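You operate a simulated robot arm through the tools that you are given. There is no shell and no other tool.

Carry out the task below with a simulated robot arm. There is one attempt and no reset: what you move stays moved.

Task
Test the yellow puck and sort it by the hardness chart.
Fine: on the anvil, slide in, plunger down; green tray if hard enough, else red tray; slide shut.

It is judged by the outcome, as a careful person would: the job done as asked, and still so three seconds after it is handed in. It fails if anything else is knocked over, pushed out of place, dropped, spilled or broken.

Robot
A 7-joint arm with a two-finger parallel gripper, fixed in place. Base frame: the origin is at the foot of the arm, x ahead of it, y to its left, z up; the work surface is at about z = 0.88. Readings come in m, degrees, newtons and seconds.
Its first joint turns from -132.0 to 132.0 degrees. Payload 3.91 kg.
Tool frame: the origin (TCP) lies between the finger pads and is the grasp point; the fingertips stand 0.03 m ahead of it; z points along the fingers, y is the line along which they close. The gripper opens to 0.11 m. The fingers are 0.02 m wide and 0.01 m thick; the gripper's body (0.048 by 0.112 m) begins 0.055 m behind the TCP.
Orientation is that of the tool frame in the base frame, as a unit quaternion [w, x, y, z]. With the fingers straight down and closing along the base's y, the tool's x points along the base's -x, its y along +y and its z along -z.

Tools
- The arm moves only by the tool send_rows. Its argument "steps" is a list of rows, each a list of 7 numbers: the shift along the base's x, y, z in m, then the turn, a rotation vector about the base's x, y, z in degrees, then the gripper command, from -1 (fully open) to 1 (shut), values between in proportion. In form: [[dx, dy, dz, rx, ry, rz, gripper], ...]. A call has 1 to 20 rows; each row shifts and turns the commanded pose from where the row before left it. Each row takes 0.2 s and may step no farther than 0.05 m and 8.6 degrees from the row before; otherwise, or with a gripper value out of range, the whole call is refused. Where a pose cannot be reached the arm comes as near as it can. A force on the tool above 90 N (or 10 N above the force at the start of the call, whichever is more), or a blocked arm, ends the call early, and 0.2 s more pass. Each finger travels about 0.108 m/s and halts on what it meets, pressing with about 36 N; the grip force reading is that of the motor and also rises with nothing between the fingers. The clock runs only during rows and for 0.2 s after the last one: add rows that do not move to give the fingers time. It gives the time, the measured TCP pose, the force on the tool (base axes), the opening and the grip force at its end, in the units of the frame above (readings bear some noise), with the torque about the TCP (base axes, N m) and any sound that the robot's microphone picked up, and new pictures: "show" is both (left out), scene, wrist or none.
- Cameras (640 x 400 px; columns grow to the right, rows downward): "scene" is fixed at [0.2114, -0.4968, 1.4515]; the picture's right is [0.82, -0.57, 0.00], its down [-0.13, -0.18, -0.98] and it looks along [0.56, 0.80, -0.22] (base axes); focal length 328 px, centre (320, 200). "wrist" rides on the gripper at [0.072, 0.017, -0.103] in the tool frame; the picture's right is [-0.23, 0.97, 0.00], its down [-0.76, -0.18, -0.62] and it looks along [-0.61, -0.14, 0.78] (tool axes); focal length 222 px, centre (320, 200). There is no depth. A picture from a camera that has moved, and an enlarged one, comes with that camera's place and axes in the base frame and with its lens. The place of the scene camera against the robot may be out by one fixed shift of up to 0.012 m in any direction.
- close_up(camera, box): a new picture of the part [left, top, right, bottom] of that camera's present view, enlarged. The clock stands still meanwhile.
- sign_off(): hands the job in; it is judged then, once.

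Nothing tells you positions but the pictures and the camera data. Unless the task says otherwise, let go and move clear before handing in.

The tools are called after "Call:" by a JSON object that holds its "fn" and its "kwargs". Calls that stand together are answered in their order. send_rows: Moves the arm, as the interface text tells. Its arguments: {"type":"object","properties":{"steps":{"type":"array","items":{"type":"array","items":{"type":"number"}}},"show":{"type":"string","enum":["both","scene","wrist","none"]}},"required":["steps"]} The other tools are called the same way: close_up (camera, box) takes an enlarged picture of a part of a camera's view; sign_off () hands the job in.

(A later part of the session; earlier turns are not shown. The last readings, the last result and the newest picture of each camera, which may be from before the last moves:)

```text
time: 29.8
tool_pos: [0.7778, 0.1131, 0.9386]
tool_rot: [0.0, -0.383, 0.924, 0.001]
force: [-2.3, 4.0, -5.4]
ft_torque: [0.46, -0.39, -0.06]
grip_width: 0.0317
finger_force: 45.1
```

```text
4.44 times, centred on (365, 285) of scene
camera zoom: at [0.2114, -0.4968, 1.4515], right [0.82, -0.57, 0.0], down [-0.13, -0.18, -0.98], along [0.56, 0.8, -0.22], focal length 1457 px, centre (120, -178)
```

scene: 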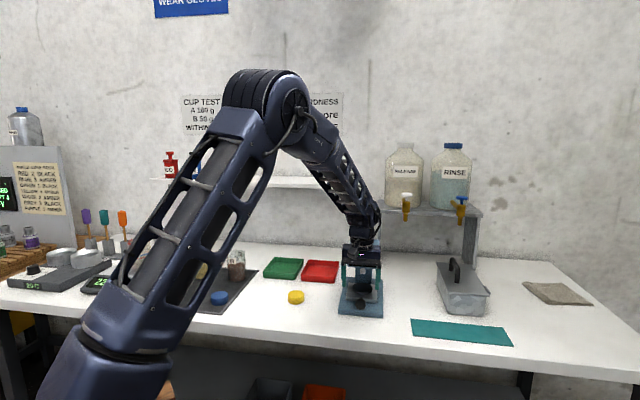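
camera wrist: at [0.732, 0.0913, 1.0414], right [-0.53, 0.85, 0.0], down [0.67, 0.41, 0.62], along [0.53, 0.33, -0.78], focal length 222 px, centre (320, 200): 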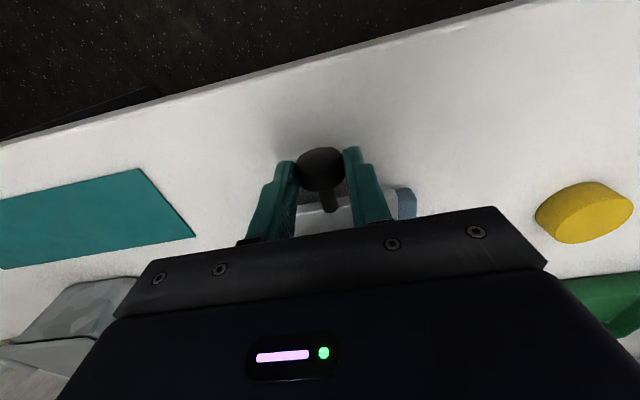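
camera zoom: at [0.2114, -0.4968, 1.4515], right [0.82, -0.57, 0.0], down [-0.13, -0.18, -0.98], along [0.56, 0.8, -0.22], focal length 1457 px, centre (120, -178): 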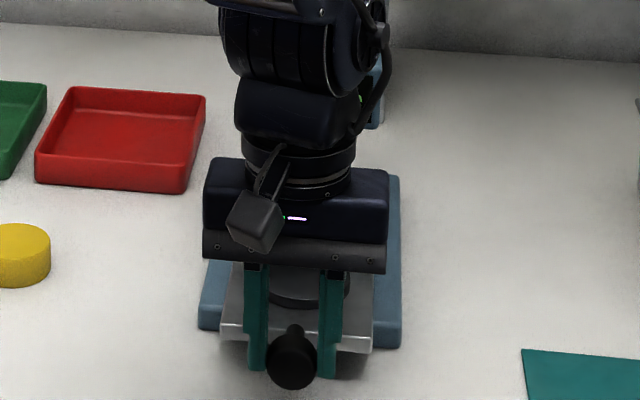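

Call:
{"fn": "send_rows", "kwargs": {"steps": [[-0.0032, -0.003, -0.0002, 0, 0, 0, 1], [-0.003, -0.003, 0, 0, 0, 0, 1], [0, 0, 0, 0, 0, 0, 1]], "show": "none"}}

Call:
{"fn": "close_up", "kwargs": {"camera": "scene", "box": [320, 240, 410, 330]}}

```text
time: 30.6
tool_pos: [0.7734, 0.1081, 0.9383]
tool_rot: [0.0, -0.383, 0.924, 0.0]
force: [7.4, 7.5, -11.3]
ft_torque: [0.01, 0.05, -0.02]
grip_width: 0.0314
finger_force: 45.5
```

```text
4.44 times, centred on (365, 285) of scene
camera zoom: at [0.2114, -0.4968, 1.4515], right [0.82, -0.57, 0.0], down [-0.13, -0.18, -0.98], along [0.56, 0.8, -0.22], focal length 1457 px, centre (120, -178)
```

zoom: 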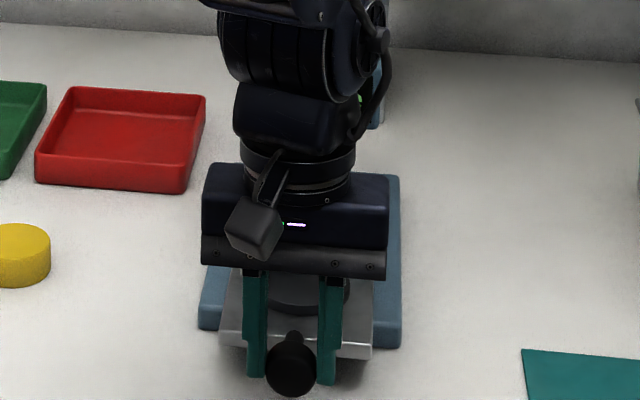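

An axial force of about 10 N indicates the end stop, at about 100 mm of travel. I'll release the knob and rise, then look at the anvil.

Call:
{"fn": "send_rows", "kwargs": {"steps": [[0.0005, 0.0005, 0, 0, 0, 0, 1], [0, 0, 0, 0, 0, 0, 0.2], [0, 0, 0, 0, 0, 0, -0.2], [0, 0, 0, 0, 0, 0, -0.4], [0, 0, 0, 0, 0, 0, -0.4], [0, 0, 0.03, 0, 0, 0, -0.4], [0, 0, 0.045, 0, 0, 0, -0.4], [0, 0, 0.045, 0, 0, 0, -0.4], [0, 0, 0.03, 0, 0, 0, -0.4], [0, 0, 0, 0, 0, 0, -0.4]], "show": "both"}}

Call:
{"fn": "close_up", "kwargs": {"camera": "scene", "box": [320, 220, 410, 330]}}

Call:
{"fn": "close_up", "kwargs": {"camera": "wrist", "box": [200, 80, 440, 230]}}

```text
time: 32.8
tool_pos: [0.7738, 0.1085, 1.0862]
tool_rot: [0.001, -0.382, 0.924, 0.0]
force: [0.1, -0.6, 0.1]
ft_torque: [0.0, 0.05, 0.03]
grip_width: 0.0772
finger_force: 0.0
camera wrist: at [0.7097, 0.0702, 1.1897], right [-0.53, 0.85, 0.0], down [0.66, 0.41, 0.62], along [0.53, 0.33, -0.78], focal length 222 px, centre (320, 200)
```

scene: 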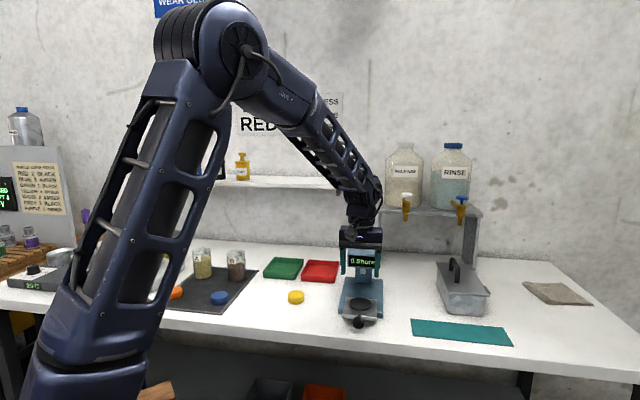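
wrist: 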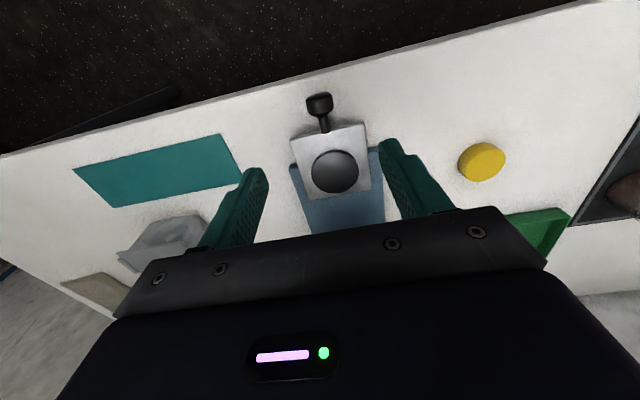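

```text
3.64 times, centred on (365, 275) of scene
camera zoom: at [0.2114, -0.4968, 1.4515], right [0.82, -0.57, 0.0], down [-0.13, -0.18, -0.98], along [0.56, 0.8, -0.22], focal length 1192 px, centre (156, -73)
```

zoom: 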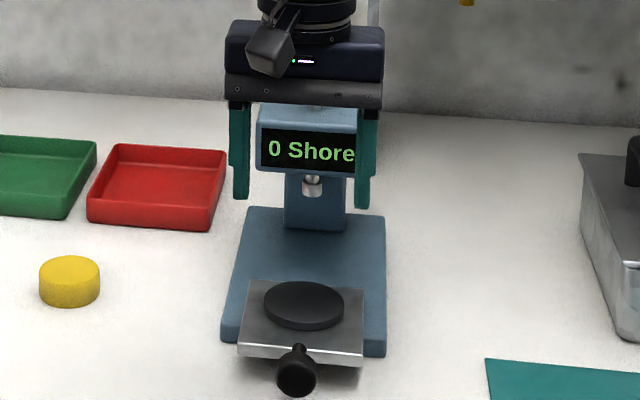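

```text
2.67 times, centred on (320, 155) of wrist
camera zoom: at [0.7097, 0.0702, 1.1897], right [-0.53, 0.85, 0.0], down [0.66, 0.41, 0.62], along [0.53, 0.33, -0.78], focal length 592 px, centre (320, 320)
```

zoom: 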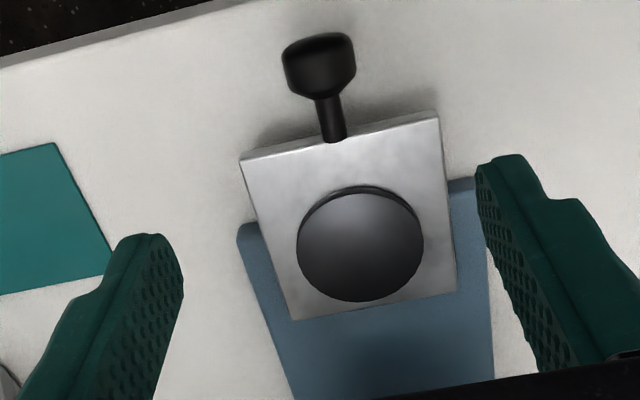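

The slide is fully out with the anvil at about (0.838, 0.174, 0.92). I'll return for the puck at (0.718, 0.360), stopping above it to check alignment.

Call:
{"fn": "send_rows", "kwargs": {"steps": [[-0.0093, 0.042, 0, 0, 0, 0, -0.6], [-0.0093, 0.042, 0, 0, 0, 0, -0.6], [-0.0093, 0.042, 0, 0, 0, 0, -0.6], [-0.0093, 0.042, 0, 0, 0, 0, -0.6], [-0.0093, 0.042, 0, 0, 0, 0, -0.6], [-0.0093, 0.042, 0, 0, 0, 0, -0.6], [0, 0, -0.045, 0, 0, 0, -0.6], [0, 0, -0.045, 0, 0, 0, -0.6], [0, 0, -0.035, 0, 0, 0, -0.6], [0, 0, 0, 0, 0, 0, -0.6]], "show": "both"}}

Call:
{"fn": "close_up", "kwargs": {"camera": "wrist", "box": [220, 90, 440, 230]}}

```text
time: 35.0
tool_pos: [0.7165, 0.3601, 0.9628]
tool_rot: [0.0, -0.383, 0.924, 0.0]
force: [0.1, -0.8, 0.6]
ft_torque: [-0.01, 0.01, 0.03]
grip_width: 0.088
finger_force: 0.1
camera wrist: at [0.6522, 0.3209, 1.0657], right [-0.53, 0.85, 0.0], down [0.66, 0.41, 0.62], along [0.53, 0.33, -0.78], focal length 222 px, centre (320, 200)
```

scene: 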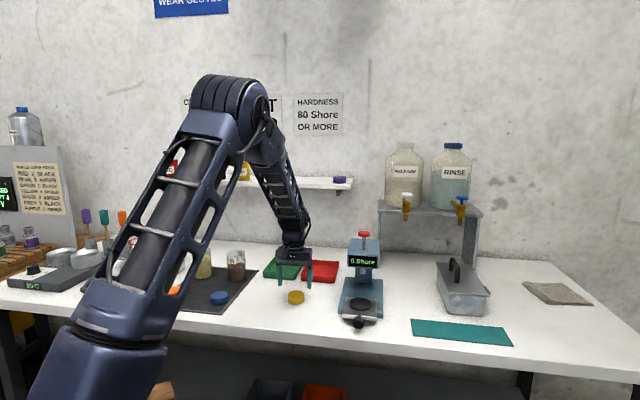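
wrist: 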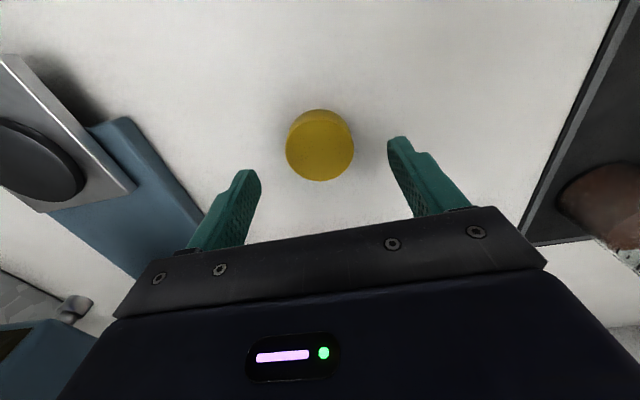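

```text
2.86 times, centred on (330, 160) of wrist
camera zoom: at [0.6522, 0.3209, 1.0657], right [-0.53, 0.85, 0.0], down [0.66, 0.41, 0.62], along [0.53, 0.33, -0.78], focal length 635 px, centre (291, 314)
```

zoom: 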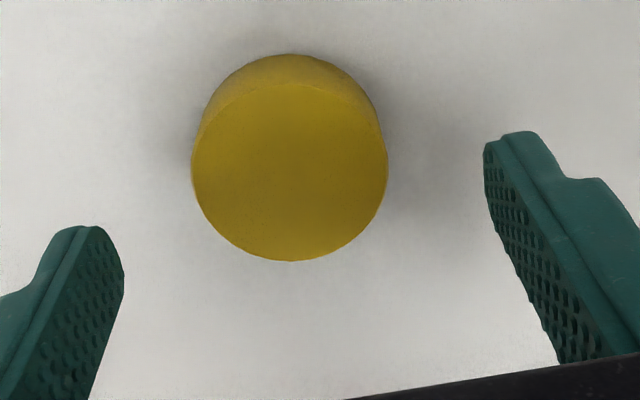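

It's aligned, with a small forward trim of about 3–4 mm. I'll descend and re-grip the puck.

Call:
{"fn": "send_rows", "kwargs": {"steps": [[0.003, 0.0025, -0.02, 0, 0, 0, -0.6], [0, 0, -0.02, 0, 0, 0, -0.6], [0, 0, -0.0075, 0, 0, 0, -0.6], [0, 0, 0, 0, 0, 0, -0.6], [0, 0, 0, 0, 0, 0, 0], [0, 0, 0, 0, 0, 0, 0.4], [0, 0, 0, 0, 0, 0, 1], [0, 0, 0, 0, 0, 0, 1], [0, 0, 0, 0, 0, 0, 1]], "show": "wrist"}}

Call:
{"fn": "close_up", "kwargs": {"camera": "wrist", "box": [240, 120, 420, 240]}}

```text
time: 37.0
tool_pos: [0.7198, 0.3618, 0.9147]
tool_rot: [0.0, -0.383, 0.924, 0.001]
force: [-0.6, -0.9, -0.3]
ft_torque: [-0.02, -0.03, 0.01]
grip_width: 0.0544
finger_force: 36.2
camera wrist: at [0.6565, 0.3235, 1.018], right [-0.53, 0.85, 0.0], down [0.66, 0.41, 0.62], along [0.53, 0.33, -0.78], focal length 222 px, centre (320, 200)
```

wrist: 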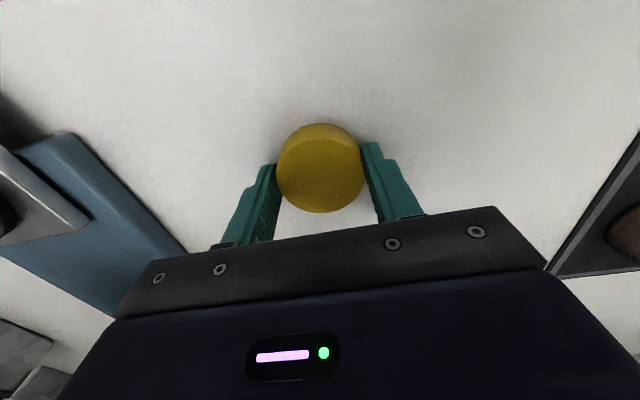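

```text
3.33 times, centred on (330, 180) of wrist
camera zoom: at [0.6565, 0.3235, 1.018], right [-0.53, 0.85, 0.0], down [0.66, 0.41, 0.62], along [0.53, 0.33, -0.78], focal length 740 px, centre (287, 267)
```

zoom: 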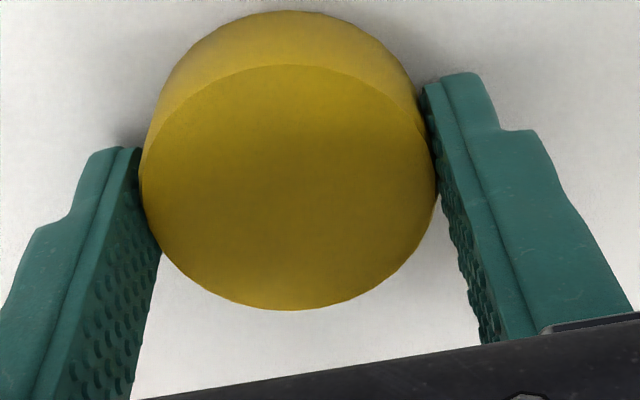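

The puck is gripped and centred. I'll lift and carry it round the front to above the anvil, then check alignment before lowering.

Call:
{"fn": "send_rows", "kwargs": {"steps": [[0, 0, 0.03, 0, 0, 0, 1], [0, 0, 0.045, 0, 0, 0, 1], [0, 0, 0.045, 0, 0, 0, 1], [0, 0, 0.03, 0, 0, 0, 1], [0.01, -0.038, 0, 0, 0, 0, 1], [0.01, -0.038, 0, 0, 0, 0, 1], [0.01, -0.038, 0, 0, 0, 0, 1], [0.01, -0.038, 0, 0, 0, 0, 1], [0.025, -0.03, 0, 0, 0, 0, 1], [0.025, -0.03, 0, 0, 0, 0, 1], [0.0287, 0.0247, 0, 0, 0, 0, 1], [0, 0, -0.03, 0, 0, 0, 1], [0, 0, -0.025, 0, 0, 0, 1], [0, 0, 0, 0, 0, 0, 1]], "show": "both"}}

Call:
{"fn": "close_up", "kwargs": {"camera": "scene", "box": [320, 220, 410, 330]}}

Call:
{"fn": "close_up", "kwargs": {"camera": "wrist", "box": [220, 90, 440, 230]}}

```text
time: 40.0
tool_pos: [0.842, 0.1765, 1.0119]
tool_rot: [0.0, -0.382, 0.924, 0.0]
force: [-0.5, -0.7, -1.0]
ft_torque: [-0.01, 0.02, 0.01]
grip_width: 0.0549
finger_force: 36.0
camera wrist: at [0.7768, 0.1365, 1.1138], right [-0.53, 0.85, 0.0], down [0.66, 0.41, 0.62], along [0.53, 0.33, -0.78], focal length 222 px, centre (320, 200)
```

scene: 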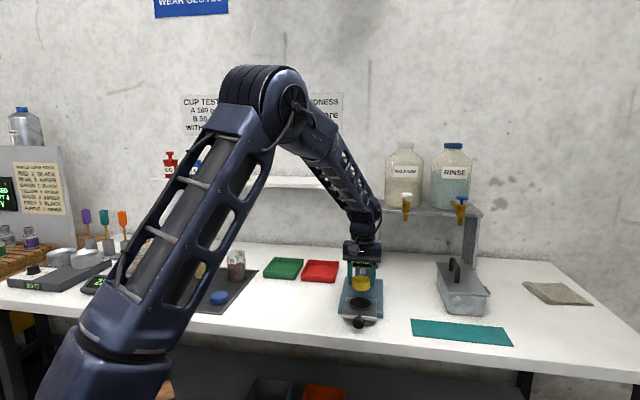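
wrist: 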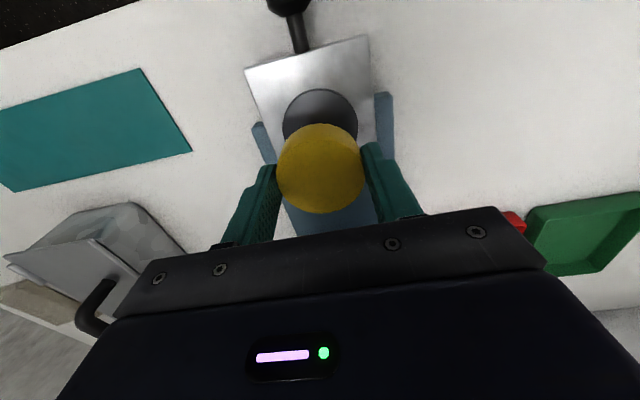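

```text
3.64 times, centred on (365, 275) of scene
camera zoom: at [0.2114, -0.4968, 1.4515], right [0.82, -0.57, 0.0], down [-0.13, -0.18, -0.98], along [0.56, 0.8, -0.22], focal length 1192 px, centre (156, -73)
```

zoom: 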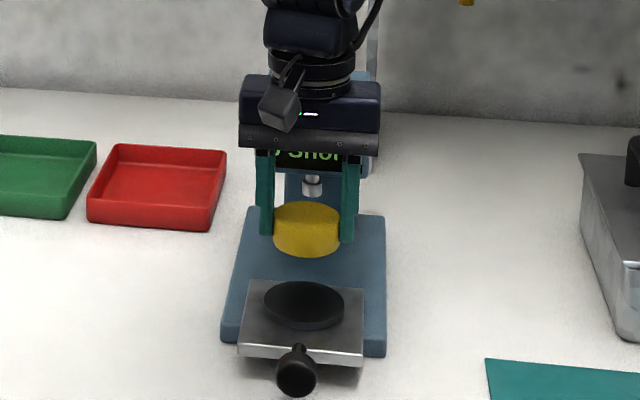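

```text
2.86 times, centred on (330, 160) of wrist
camera zoom: at [0.7768, 0.1365, 1.1138], right [-0.53, 0.85, 0.0], down [0.66, 0.41, 0.62], along [0.53, 0.33, -0.78], focal length 635 px, centre (291, 314)
```

zoom: 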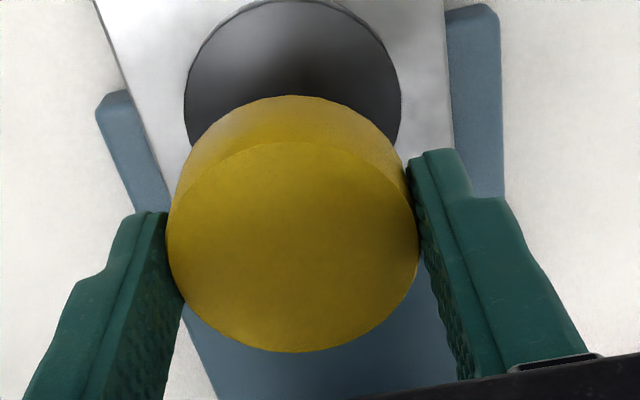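

The puck is about 5 mm too far forward relative to the disc. I'll trim and lower to just above the anvil.

Call:
{"fn": "send_rows", "kwargs": {"steps": [[-0.0045, -0.0026, -0.02, 0, 0, 0, 1], [0, 0, -0.025, 0, 0, 0, 1], [0, 0, 0, 0, 0, 0, 1]], "show": "wrist"}}

Call:
{"fn": "close_up", "kwargs": {"camera": "scene", "box": [335, 260, 395, 330]}}

Call:
{"fn": "close_up", "kwargs": {"camera": "wrist", "box": [220, 90, 440, 230]}}

```text
time: 40.8
tool_pos: [0.8359, 0.1745, 0.9642]
tool_rot: [0.0, -0.384, 0.924, 0.001]
force: [0.1, -1.1, -0.4]
ft_torque: [-0.01, 0.0, 0.01]
grip_width: 0.0544
finger_force: 36.1
camera wrist: at [0.7712, 0.1358, 1.0668], right [-0.53, 0.85, 0.0], down [0.66, 0.41, 0.62], along [0.53, 0.33, -0.78], focal length 222 px, centre (320, 200)
```

wrist: 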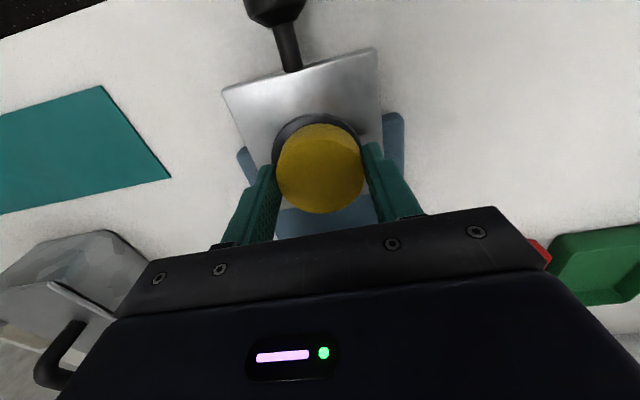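

```text
5.71 times, centred on (365, 295) of scene
camera zoom: at [0.2114, -0.4968, 1.4515], right [0.82, -0.57, 0.0], down [-0.13, -0.18, -0.98], along [0.56, 0.8, -0.22], focal length 1873 px, centre (63, -343)
```

zoom: 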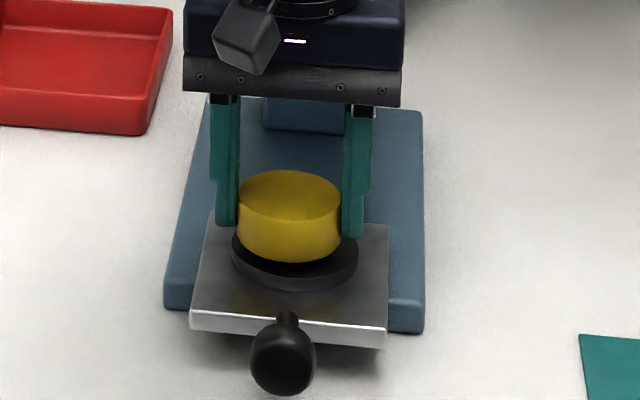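

```text
2.86 times, centred on (330, 160) of wrist
camera zoom: at [0.7712, 0.1358, 1.0668], right [-0.53, 0.85, 0.0], down [0.66, 0.41, 0.62], along [0.53, 0.33, -0.78], focal length 635 px, centre (291, 314)
```

zoom: 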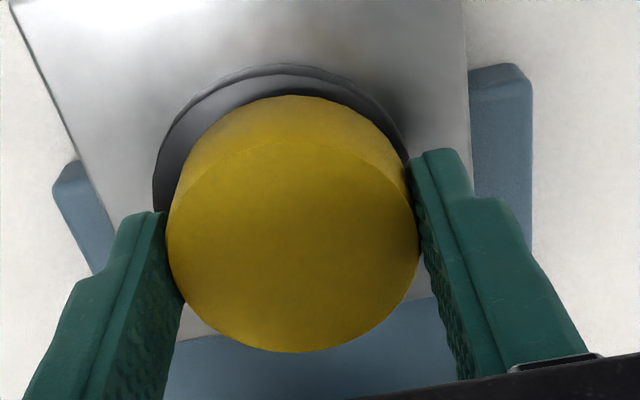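

I'll trim about 2–3 mm sideways and ease down onto the anvil while watching the force.

Call:
{"fn": "send_rows", "kwargs": {"steps": [[0.0024, -0.0013, 0, 0, 0, 0, 1], [0, 0, -0.004, 0, 0, 0, 1], [0, 0, -0.002, 0, 0, 0, 1], [0, 0, -0.001, 0, 0, 0, 1], [0, 0, 0, 0, 0, 0, 1]], "show": "none"}}

Call:
{"fn": "close_up", "kwargs": {"camera": "scene", "box": [335, 260, 395, 330]}}

```text
time: 42.0
tool_pos: [0.8381, 0.1725, 0.9581]
tool_rot: [0.0, -0.383, 0.924, -0.001]
force: [-0.3, -0.5, -1.1]
ft_torque: [0.0, 0.0, 0.0]
grip_width: 0.0546
finger_force: 35.6
```

```text
5.71 times, centred on (365, 295) of scene
camera zoom: at [0.2114, -0.4968, 1.4515], right [0.82, -0.57, 0.0], down [-0.13, -0.18, -0.98], along [0.56, 0.8, -0.22], focal length 1873 px, centre (63, -343)
```

zoom: 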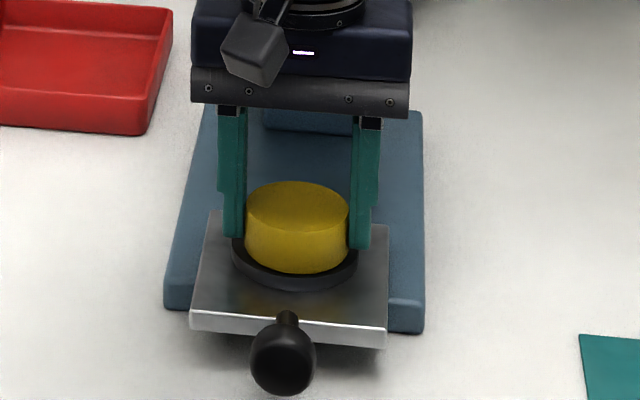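

It's well centred on the disc now. I'll continue down in 1 mm steps until contact.

Call:
{"fn": "send_rows", "kwargs": {"steps": [[0, 0, -0.001, 0, 0, 0, 1], [0, 0, -0.001, 0, 0, 0, 1], [0, 0, 0, 0, 0, 0, 1]], "show": "none"}}

```text
time: 42.8
tool_pos: [0.8372, 0.1712, 0.957]
tool_rot: [0.001, -0.382, 0.924, 0.0]
force: [-0.3, 1.4, 13.2]
ft_torque: [0.13, 0.08, 0.03]
grip_width: 0.0544
finger_force: 36.2
```

The puck is seated on the anvil with light contact. I'll release, rise straight up, and inspect.

Call:
{"fn": "send_rows", "kwargs": {"steps": [[0, 0, 0.0005, 0, 0, 0, 1], [0, 0, 0, 0, 0, 0, 0.0], [0, 0, 0, 0, 0, 0, -0.2], [0, 0, 0, 0, 0, 0, -0.4], [0, 0, 0, 0, 0, 0, -0.4], [0, 0, 0.03, 0, 0, 0, -0.4], [0, 0, 0.045, 0, 0, 0, -0.4], [0, 0, 0.045, 0, 0, 0, -0.4], [-0.03, -0.03, 0, 0, 0, 0, -0.4], [-0.03, -0.03, 0, 0, 0, 0, -0.4], [0, 0, 0, 0, 0, 0, -0.4]], "show": "both"}}

Call:
{"fn": "close_up", "kwargs": {"camera": "wrist", "box": [200, 80, 440, 230]}}

Call:
{"fn": "close_up", "kwargs": {"camera": "scene", "box": [320, 220, 410, 330]}}

```text
time: 45.2
tool_pos: [0.7793, 0.1108, 1.0761]
tool_rot: [0.0, -0.383, 0.924, 0.0]
force: [0.8, -0.7, -0.1]
ft_torque: [0.02, 0.01, -0.02]
grip_width: 0.0772
finger_force: 0.0
camera wrist: at [0.7147, 0.0721, 1.1801], right [-0.53, 0.85, 0.0], down [0.66, 0.41, 0.62], along [0.53, 0.33, -0.78], focal length 222 px, centre (320, 200)
```

scene: 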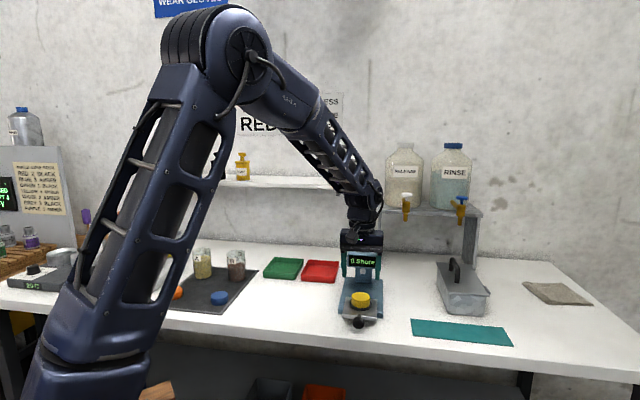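
wrist: 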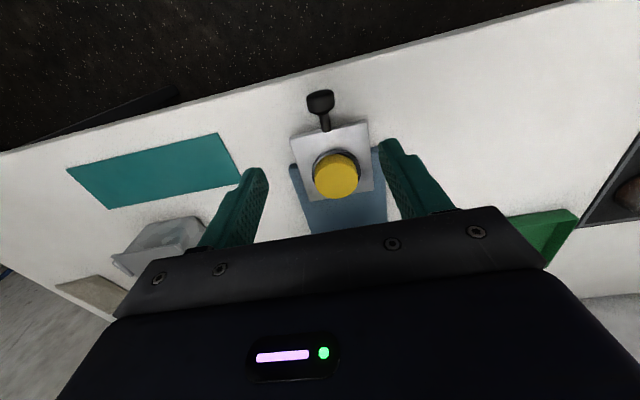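

```text
2.67 times, centred on (320, 155) of wrist
camera zoom: at [0.7147, 0.0721, 1.1801], right [-0.53, 0.85, 0.0], down [0.66, 0.41, 0.62], along [0.53, 0.33, -0.78], focal length 592 px, centre (320, 320)
```

zoom: 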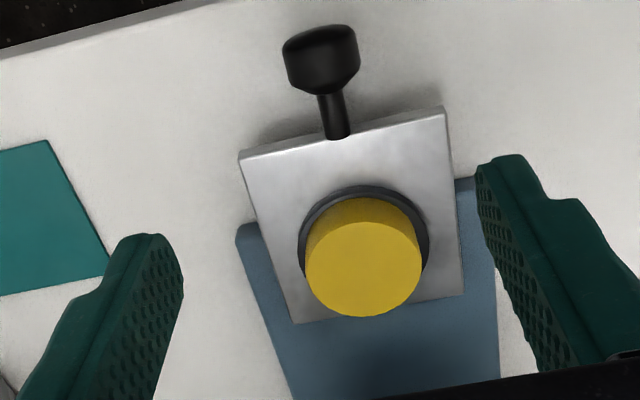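

```text
3.64 times, centred on (365, 275) of scene
camera zoom: at [0.2114, -0.4968, 1.4515], right [0.82, -0.57, 0.0], down [-0.13, -0.18, -0.98], along [0.56, 0.8, -0.22], focal length 1192 px, centre (156, -73)
```

zoom: 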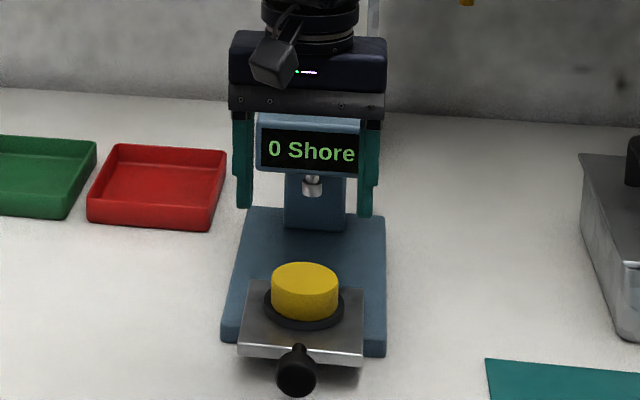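

The puck sits centred on the anvil. I'll go back to the knob, grip it, and push the slide in.

Call:
{"fn": "send_rows", "kwargs": {"steps": [[-0.005, -0.003, 0, 0, 0, 0, -0.4], [0, 0, -0.045, 0, 0, 0, -0.4], [0, 0, -0.045, 0, 0, 0, -0.4], [0, 0, -0.03, 0, 0, 0, -0.4], [0, 0, -0.0185, 0, 0, 0, -0.4], [0, 0, 0, 0, 0, 0, -0.4]], "show": "wrist"}}

Call:
{"fn": "close_up", "kwargs": {"camera": "wrist", "box": [220, 90, 440, 230]}}

```text
time: 46.6
tool_pos: [0.7735, 0.1106, 0.9385]
tool_rot: [0.0, -0.383, 0.924, 0.0]
force: [0.9, 1.5, -0.1]
ft_torque: [-0.02, -0.01, -0.02]
grip_width: 0.0772
finger_force: 0.0
camera wrist: at [0.7084, 0.0706, 1.04], right [-0.53, 0.85, 0.0], down [0.66, 0.41, 0.62], along [0.53, 0.33, -0.78], focal length 222 px, centre (320, 200)
```

wrist: 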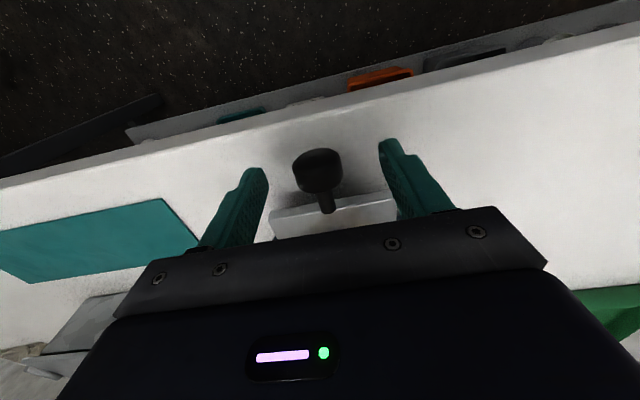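

```text
2.86 times, centred on (330, 160) of wrist
camera zoom: at [0.7084, 0.0706, 1.04], right [-0.53, 0.85, 0.0], down [0.66, 0.41, 0.62], along [0.53, 0.33, -0.78], focal length 635 px, centre (291, 314)
```

zoom: 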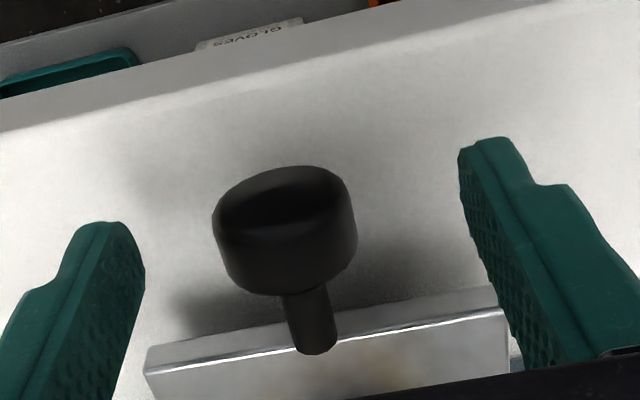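

The knob is between the fingers as before. I'll trim 1 mm and close.

Call:
{"fn": "send_rows", "kwargs": {"steps": [[0.001, -0.001, 0, 0, 0, 0, 0], [0, 0, 0, 0, 0, 0, 0.3], [0, 0, 0, 0, 0, 0, 0.6], [0, 0, 0, 0, 0, 0, 1], [0, 0, 0, 0, 0, 0, 1]], "show": "none"}}

```text
time: 47.8
tool_pos: [0.7724, 0.1089, 0.9376]
tool_rot: [0.0, -0.383, 0.924, 0.0]
force: [-0.3, 0.5, -0.3]
ft_torque: [0.06, -0.02, -0.01]
grip_width: 0.0316
finger_force: 45.1
```

Gripped. I'll push the slide in gently.

Call:
{"fn": "send_rows", "kwargs": {"steps": [[0.004, 0.004, 0, 0, 0, 0, 1], [0.006, 0.006, 0, 0, 0, 0, 1], [0.006, 0.006, 0, 0, 0, 0, 1], [0.004, 0.004, 0, 0, 0, 0, 1], [0, 0, 0, 0, 0, 0, 1]], "show": "none"}}

Call:
{"fn": "close_up", "kwargs": {"camera": "scene", "box": [320, 220, 410, 330]}}

```text
time: 49.0
tool_pos: [0.7936, 0.1282, 0.9378]
tool_rot: [-0.002, -0.382, 0.924, 0.001]
force: [-4.1, 3.8, -22.2]
ft_torque: [-0.04, 0.12, 0.01]
grip_width: 0.0314
finger_force: 45.4
```

```text
3.64 times, centred on (365, 275) of scene
camera zoom: at [0.2114, -0.4968, 1.4515], right [0.82, -0.57, 0.0], down [-0.13, -0.18, -0.98], along [0.56, 0.8, -0.22], focal length 1192 px, centre (156, -73)
```

zoom: 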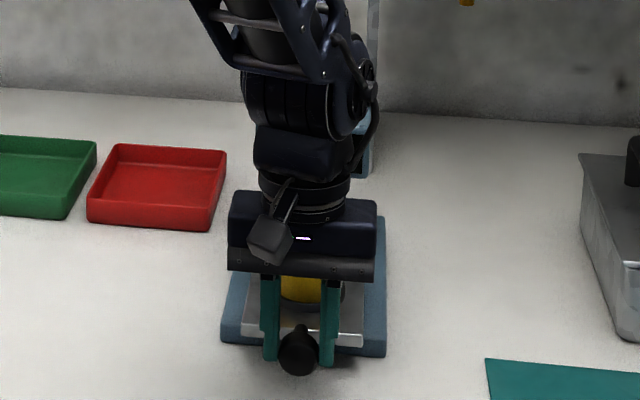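

It's moving well. I'll relieve the vertical load slightly and continue.

Call:
{"fn": "send_rows", "kwargs": {"steps": [[-0.0002, 0.0002, -0.0007, 0, 0, 0, 1], [0.005, 0.005, 0, 0, 0, 0, 1], [0.006, 0.006, 0, 0, 0, 0, 1], [0.006, 0.006, 0, 0, 0, 0, 1], [0.004, 0.004, 0, 0, 0, 0, 1], [0, 0, 0, 0, 0, 0, 1]], "show": "none"}}

Call:
{"fn": "close_up", "kwargs": {"camera": "scene", "box": [320, 220, 410, 330]}}

```text
time: 50.4
tool_pos: [0.8143, 0.1502, 0.9384]
tool_rot: [0.0, -0.384, 0.924, 0.001]
force: [-13.6, 14.7, -1.2]
ft_torque: [0.66, 0.19, -0.04]
grip_width: 0.0317
finger_force: 45.1
```

```text
3.64 times, centred on (365, 275) of scene
camera zoom: at [0.2114, -0.4968, 1.4515], right [0.82, -0.57, 0.0], down [-0.13, -0.18, -0.98], along [0.56, 0.8, -0.22], focal length 1192 px, centre (156, -73)
```

zoom: 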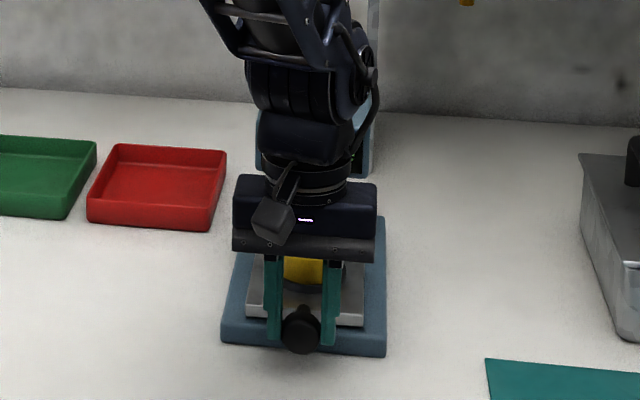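

Call:
{"fn": "send_rows", "kwargs": {"steps": [[-0.0008, 0.0008, 0, 0, 0, 0, 1], [0.005, 0.005, 0, 0, 0, 0, 1], [0.006, 0.006, 0, 0, 0, 0, 1], [0.006, 0.006, 0, 0, 0, 0, 1], [0.004, 0.004, 0, 0, 0, 0, 1], [0, 0, 0, 0, 0, 0, 1]], "show": "none"}}

Call:
{"fn": "close_up", "kwargs": {"camera": "scene", "box": [320, 220, 410, 330]}}

```text
time: 51.8
tool_pos: [0.8364, 0.172, 0.9389]
tool_rot: [0.0, -0.383, 0.924, 0.0]
force: [0.4, -1.2, -7.2]
ft_torque: [-0.6, 0.43, -0.02]
grip_width: 0.0318
finger_force: 44.9
```

```text
3.64 times, centred on (365, 275) of scene
camera zoom: at [0.2114, -0.4968, 1.4515], right [0.82, -0.57, 0.0], down [-0.13, -0.18, -0.98], along [0.56, 0.8, -0.22], focal length 1192 px, centre (156, -73)
```

zoom: 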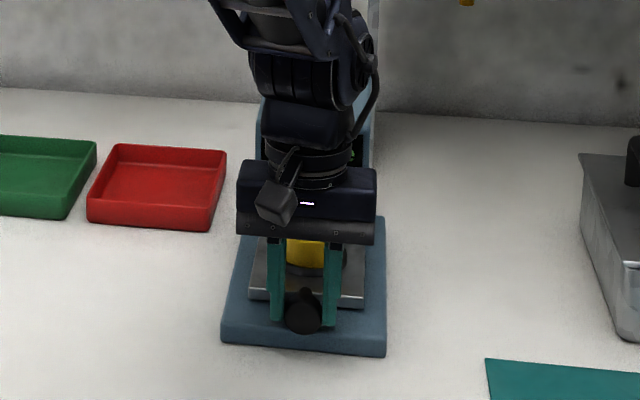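

About 11 mm remains. I'll push slowly to the end and watch the axial force.

Call:
{"fn": "send_rows", "kwargs": {"steps": [[0.003, 0.003, 0, 0, 0, 0, 1], [0.0025, 0.0025, 0, 0, 0, 0, 1], [0.0015, 0.0015, 0, 0, 0, 0, 1], [0, 0, 0, 0, 0, 0, 1]], "show": "none"}}

```text
time: 52.8
tool_pos: [0.8428, 0.1781, 0.9394]
tool_rot: [-0.001, -0.383, 0.924, 0.001]
force: [6.6, -5.0, -8.1]
ft_torque: [-0.1, -0.2, 0.01]
grip_width: 0.0314
finger_force: 45.3
```

Call:
{"fn": "send_rows", "kwargs": {"steps": [[0.0013, 0.001, 0, 0, 0, 0, 1], [0.001, 0.001, 0, 0, 0, 0, 1], [0, 0, 0, 0, 0, 0, 1]], "show": "both"}}

Call:
{"fn": "close_up", "kwargs": {"camera": "scene", "box": [320, 220, 410, 330]}}

```text
time: 53.6
tool_pos: [0.844, 0.1793, 0.9373]
tool_rot: [0.0, -0.383, 0.924, 0.0]
force: [2.0, -9.1, 6.6]
ft_torque: [-0.23, 0.05, -0.04]
grip_width: 0.0314
finger_force: 45.2
camera wrist: at [0.7801, 0.1401, 1.041], right [-0.53, 0.85, 0.0], down [0.66, 0.41, 0.62], along [0.53, 0.33, -0.78], focal length 222 px, centre (320, 200)
```

scene: 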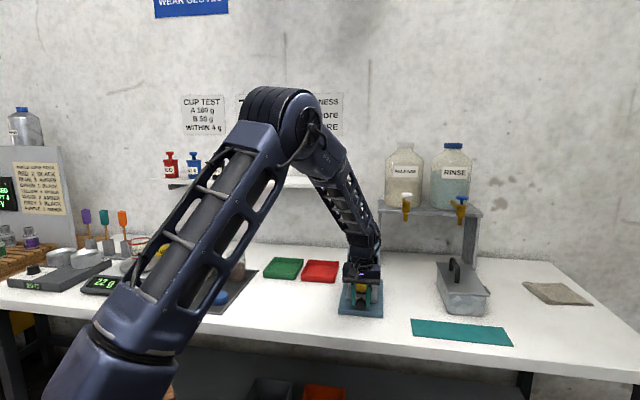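
wrist: 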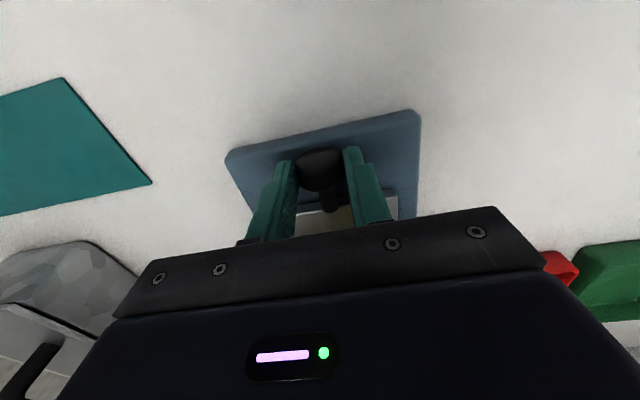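

```text
3.64 times, centred on (365, 275) of scene
camera zoom: at [0.2114, -0.4968, 1.4515], right [0.82, -0.57, 0.0], down [-0.13, -0.18, -0.98], along [0.56, 0.8, -0.22], focal length 1192 px, centre (156, -73)
```

zoom: 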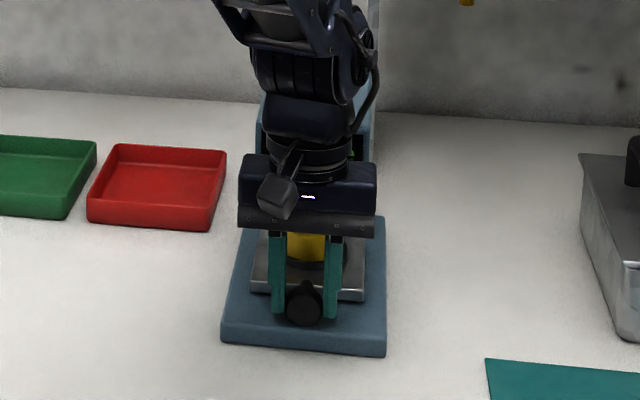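

The slide is back at its original "in" position. I'll make one more 1 mm push to confirm the stop.

Call:
{"fn": "send_rows", "kwargs": {"steps": [[0.0006, 0.0008, 0, 0, 0, 0, 1], [0.0006, 0.0006, 0, 0, 0, 0, 1], [0, 0, 0, 0, 0, 0, 1]], "show": "none"}}

```text
time: 54.4
tool_pos: [0.8441, 0.1798, 0.9379]
tool_rot: [0.0, -0.383, 0.924, 0.0]
force: [-6.2, -21.6, 16.1]
ft_torque: [-1.07, 0.65, -0.01]
grip_width: 0.0313
finger_force: 44.8
```

The stop is confirmed at about 20 N axial. I'll release the knob, rise, and look at the plunger cap.

Call:
{"fn": "send_rows", "kwargs": {"steps": [[-0.0006, -0.0006, -0.0003, 0, 0, 0, 1], [0, 0, 0, 0, 0, 0, 0.2], [0, 0, 0, 0, 0, 0, -0.2], [0, 0, 0, 0, 0, 0, -0.4], [0, 0, 0, 0, 0, 0, -0.4], [0, 0, 0.03, 0, 0, 0, -0.4], [0, 0, 0.045, 0, 0, 0, -0.4], [0, 0, 0.045, 0, 0, 0, -0.4], [0, 0, 0.045, 0, 0, 0, -0.4], [0, 0, 0.045, 0, 0, 0, -0.4], [0, 0, 0.045, 0, 0, 0, -0.4], [0, 0, 0.045, 0, 0, 0, -0.4], [0, 0, 0, 0, 0, 0, -0.4]], "show": "both"}}

Call:
{"fn": "close_up", "kwargs": {"camera": "scene", "box": [320, 220, 410, 330]}}

Call:
{"fn": "close_up", "kwargs": {"camera": "wrist", "box": [220, 90, 440, 230]}}

```text
time: 57.2
tool_pos: [0.8418, 0.1776, 1.2403]
tool_rot: [0.0, -0.383, 0.924, 0.0]
force: [0.0, 0.6, 0.3]
ft_torque: [-0.03, 0.02, 0.02]
grip_width: 0.0768
finger_force: 0.2
camera wrist: at [0.7782, 0.1383, 1.3428], right [-0.53, 0.85, 0.0], down [0.66, 0.41, 0.62], along [0.53, 0.33, -0.78], focal length 222 px, centre (320, 200)
```

scene: 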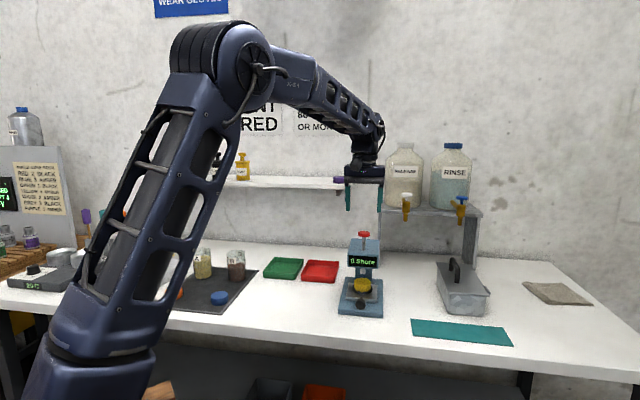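
wrist: 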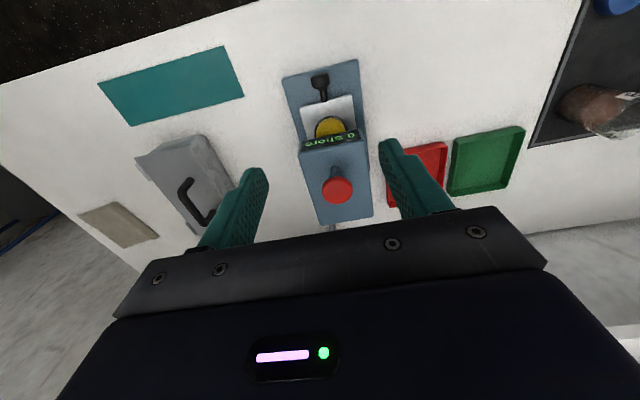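

```text
3.64 times, centred on (365, 275) of scene
camera zoom: at [0.2114, -0.4968, 1.4515], right [0.82, -0.57, 0.0], down [-0.13, -0.18, -0.98], along [0.56, 0.8, -0.22], focal length 1192 px, centre (156, -73)
```

zoom: 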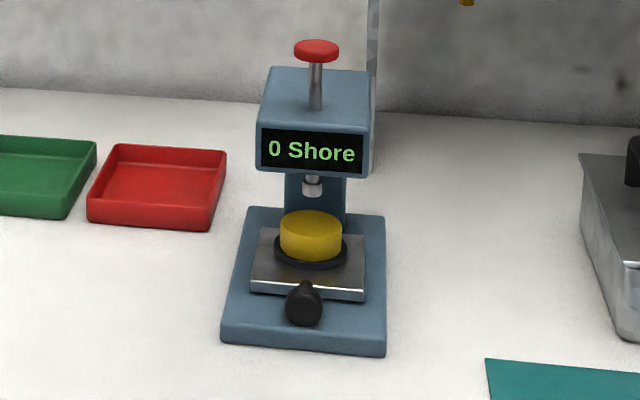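

```text
2.86 times, centred on (330, 160) of wrist
camera zoom: at [0.7782, 0.1383, 1.3428], right [-0.53, 0.85, 0.0], down [0.66, 0.41, 0.62], along [0.53, 0.33, -0.78], focal length 635 px, centre (291, 314)
```

zoom: 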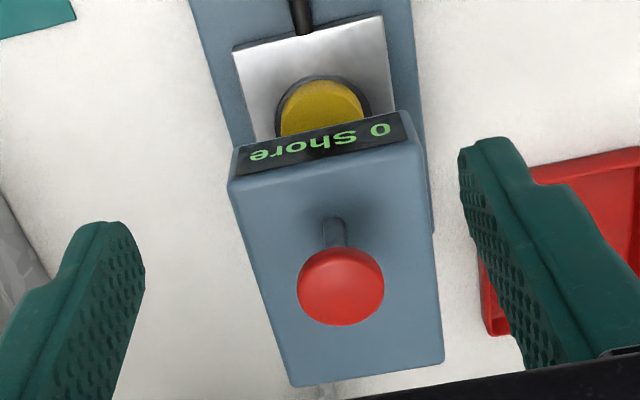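

The puck is under the plunger and the slide is in. The cap is at about (0.910, 0.247, 1.112). I'll close the fingers and go above the cap.

Call:
{"fn": "send_rows", "kwargs": {"steps": [[0.034, 0.0347, 0, 0, 0, 0, 0.3], [0.0342, 0.0347, 0, 0, 0, 0, 1], [0, 0, 0, 0, 0, 0, 1], [0, 0, -0.04, 0, 0, 0, 1], [0, 0, -0.035, 0, 0, 0, 1], [0, 0, 0, 0, 0, 0, 1]], "show": "both"}}

Call:
{"fn": "close_up", "kwargs": {"camera": "scene", "box": [320, 190, 410, 300]}}

Call:
{"fn": "close_up", "kwargs": {"camera": "wrist", "box": [220, 90, 440, 230]}}

```text
time: 58.6
tool_pos: [0.9128, 0.2489, 1.1636]
tool_rot: [0.001, -0.383, 0.924, 0.0]
force: [0.3, -0.2, 0.3]
ft_torque: [0.02, -0.02, -0.03]
grip_width: 0.0001
finger_force: 36.0
camera wrist: at [0.8486, 0.2097, 1.2668], right [-0.53, 0.85, 0.0], down [0.66, 0.41, 0.62], along [0.53, 0.33, -0.78], focal length 222 px, centre (320, 200)
```

scene: 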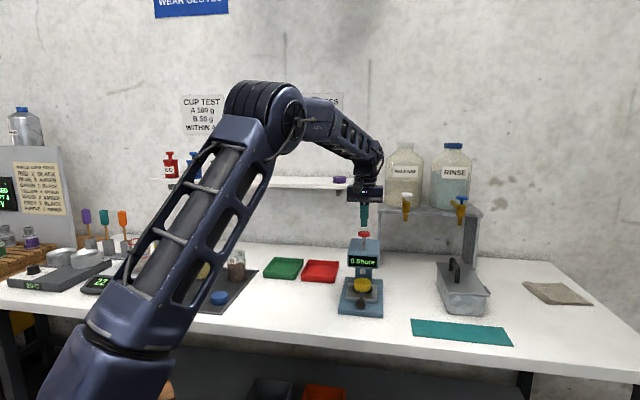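
wrist: 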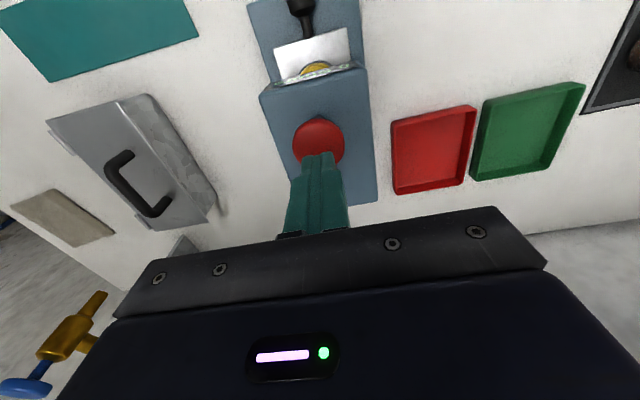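

```text
3.64 times, centred on (365, 245) of scene
camera zoom: at [0.2114, -0.4968, 1.4515], right [0.82, -0.57, 0.0], down [-0.13, -0.18, -0.98], along [0.56, 0.8, -0.22], focal length 1192 px, centre (156, 36)
```

zoom: 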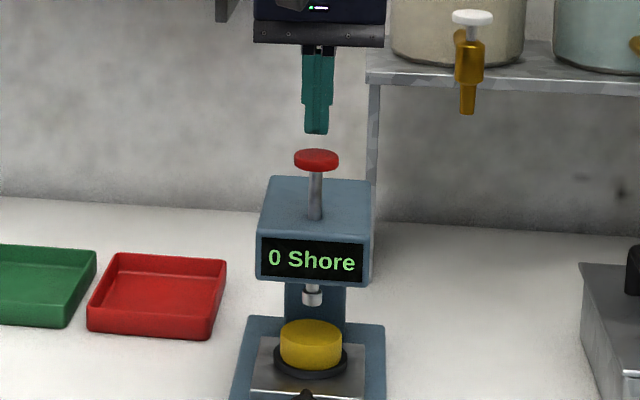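

```text
2.86 times, centred on (330, 160) of wrist
camera zoom: at [0.8486, 0.2097, 1.2668], right [-0.53, 0.85, 0.0], down [0.66, 0.41, 0.62], along [0.53, 0.33, -0.78], focal length 635 px, centre (291, 314)
```

zoom: 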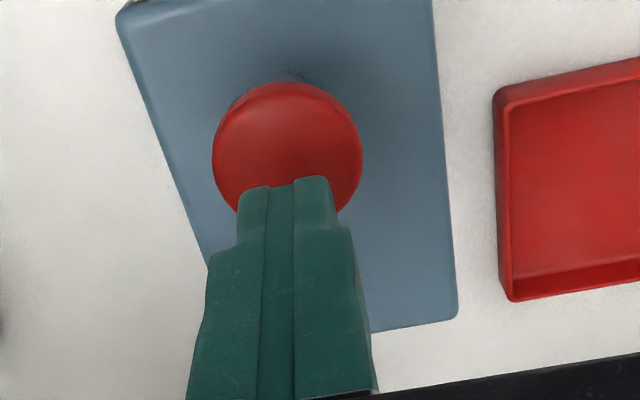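

The tip is about 4 mm forward of the cap centre. I'll trim and descend to near contact, then press.

Call:
{"fn": "send_rows", "kwargs": {"steps": [[-0.004, -0.003, 0, 0, 0, 0, 1], [0, 0, -0.012, 0, 0, 0, 1], [0, 0, -0.004, 0, 0, 0, 1], [0, 0, -0.004, 0, 0, 0, 1], [0, 0, 0, 0, 0, 0, 1]], "show": "none"}}

Call:
{"fn": "close_up", "kwargs": {"camera": "scene", "box": [320, 190, 410, 300]}}

Call:
{"fn": "close_up", "kwargs": {"camera": "wrist", "box": [220, 90, 440, 230]}}

```text
time: 59.8
tool_pos: [0.9085, 0.2477, 1.1419]
tool_rot: [0.0, -0.383, 0.924, 0.0]
force: [0.9, 0.2, 2.3]
ft_torque: [0.04, -0.05, -0.02]
grip_width: 0.0
finger_force: 36.0
```

```text
3.64 times, centred on (365, 245) of scene
camera zoom: at [0.2114, -0.4968, 1.4515], right [0.82, -0.57, 0.0], down [-0.13, -0.18, -0.98], along [0.56, 0.8, -0.22], focal length 1192 px, centre (156, 36)
```

zoom: 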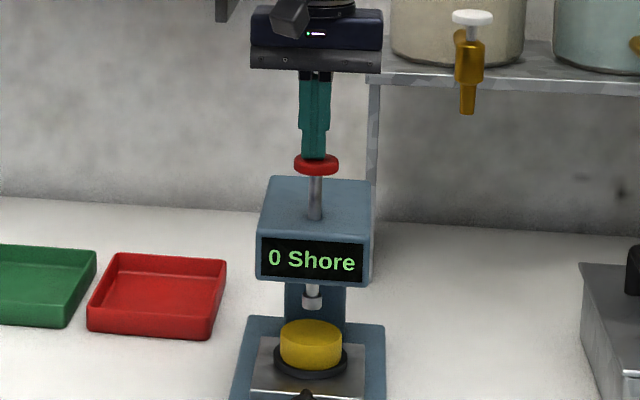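

```text
2.86 times, centred on (330, 160) of wrist
camera zoom: at [0.8442, 0.2079, 1.2452], right [-0.53, 0.85, 0.0], down [0.66, 0.41, 0.62], along [0.53, 0.33, -0.78], focal length 635 px, centre (291, 314)
```

zoom: 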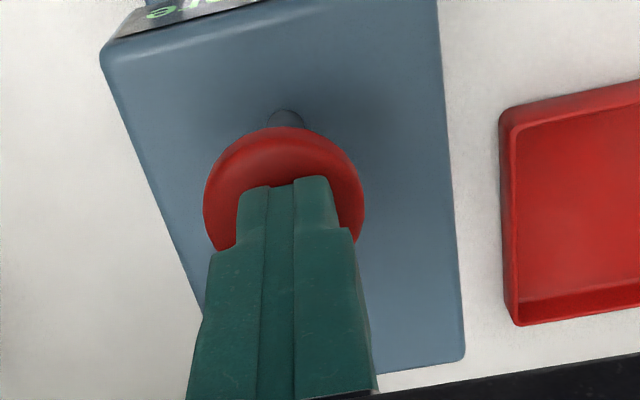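

The fingers are in contact with the cap, centred. I'll press down in small steps and watch the display.

Call:
{"fn": "send_rows", "kwargs": {"steps": [[0, 0, -0.004, 0, 0, 0, 1], [0, 0, -0.004, 0, 0, 0, 1], [0, 0, -0.004, 0, 0, 0, 1], [0, 0, 0, 0, 0, 0, 1]], "show": "none"}}

Call:
{"fn": "close_up", "kwargs": {"camera": "scene", "box": [320, 190, 410, 300]}}

```text
time: 60.8
tool_pos: [0.9083, 0.2474, 1.1304]
tool_rot: [0.0, -0.383, 0.924, 0.0]
force: [0.4, -0.6, 3.4]
ft_torque: [-0.02, 0.01, -0.01]
grip_width: 0.0001
finger_force: 35.8
```

```text
3.64 times, centred on (365, 245) of scene
camera zoom: at [0.2114, -0.4968, 1.4515], right [0.82, -0.57, 0.0], down [-0.13, -0.18, -0.98], along [0.56, 0.8, -0.22], focal length 1192 px, centre (156, 36)
```

zoom: 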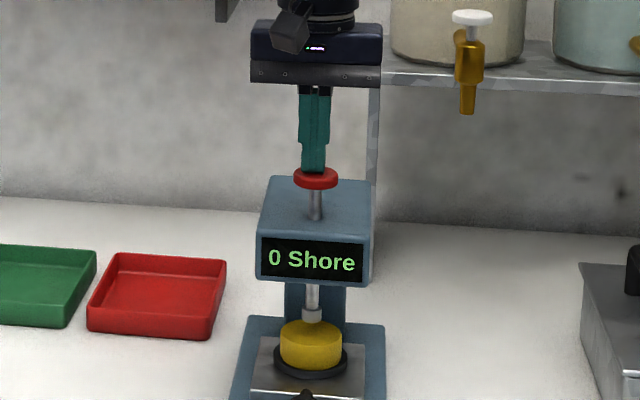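

Call:
{"fn": "send_rows", "kwargs": {"steps": [[0, 0, -0.003, 0, 0, 0, 1], [0, 0, -0.003, 0, 0, 0, 1], [0, 0, -0.002, 0, 0, 0, 1], [0, 0, 0, 0, 0, 0, 1]], "show": "none"}}

Call:
{"fn": "close_up", "kwargs": {"camera": "scene", "box": [320, 190, 410, 300]}}

```text
time: 61.8
tool_pos: [0.9081, 0.2461, 1.1209]
tool_rot: [0.0, -0.382, 0.924, 0.0]
force: [0.3, 2.5, 4.1]
ft_torque: [0.04, -0.07, -0.05]
grip_width: 0.0001
finger_force: 36.7
```

```text
3.64 times, centred on (365, 245) of scene
camera zoom: at [0.2114, -0.4968, 1.4515], right [0.82, -0.57, 0.0], down [-0.13, -0.18, -0.98], along [0.56, 0.8, -0.22], focal length 1192 px, centre (156, 36)
```

zoom: 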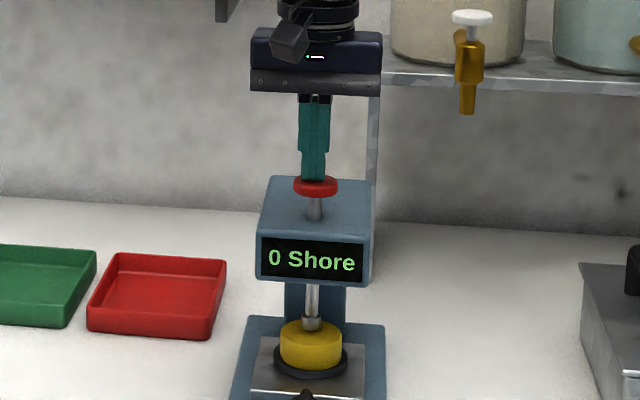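

Call:
{"fn": "send_rows", "kwargs": {"steps": [[0, 0, -0.002, 0, 0, 0, 1], [0, 0, -0.002, 0, 0, 0, 1], [0, 0, -0.002, 0, 0, 0, 1], [0, 0, 0, 0, 0, 0, 1]], "show": "none"}}

Call:
{"fn": "close_up", "kwargs": {"camera": "scene", "box": [320, 190, 410, 300]}}

```text
time: 62.8
tool_pos: [0.9066, 0.2467, 1.1184]
tool_rot: [0.001, -0.383, 0.924, -0.001]
force: [-3.2, -2.7, 21.1]
ft_torque: [-0.15, 0.15, -0.06]
grip_width: 0.0
finger_force: 35.4
```

```text
3.64 times, centred on (365, 245) of scene
camera zoom: at [0.2114, -0.4968, 1.4515], right [0.82, -0.57, 0.0], down [-0.13, -0.18, -0.98], along [0.56, 0.8, -0.22], focal length 1192 px, centre (156, 36)
```

zoom: 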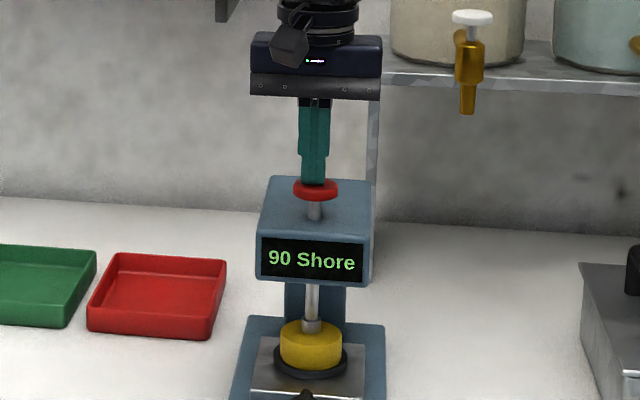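

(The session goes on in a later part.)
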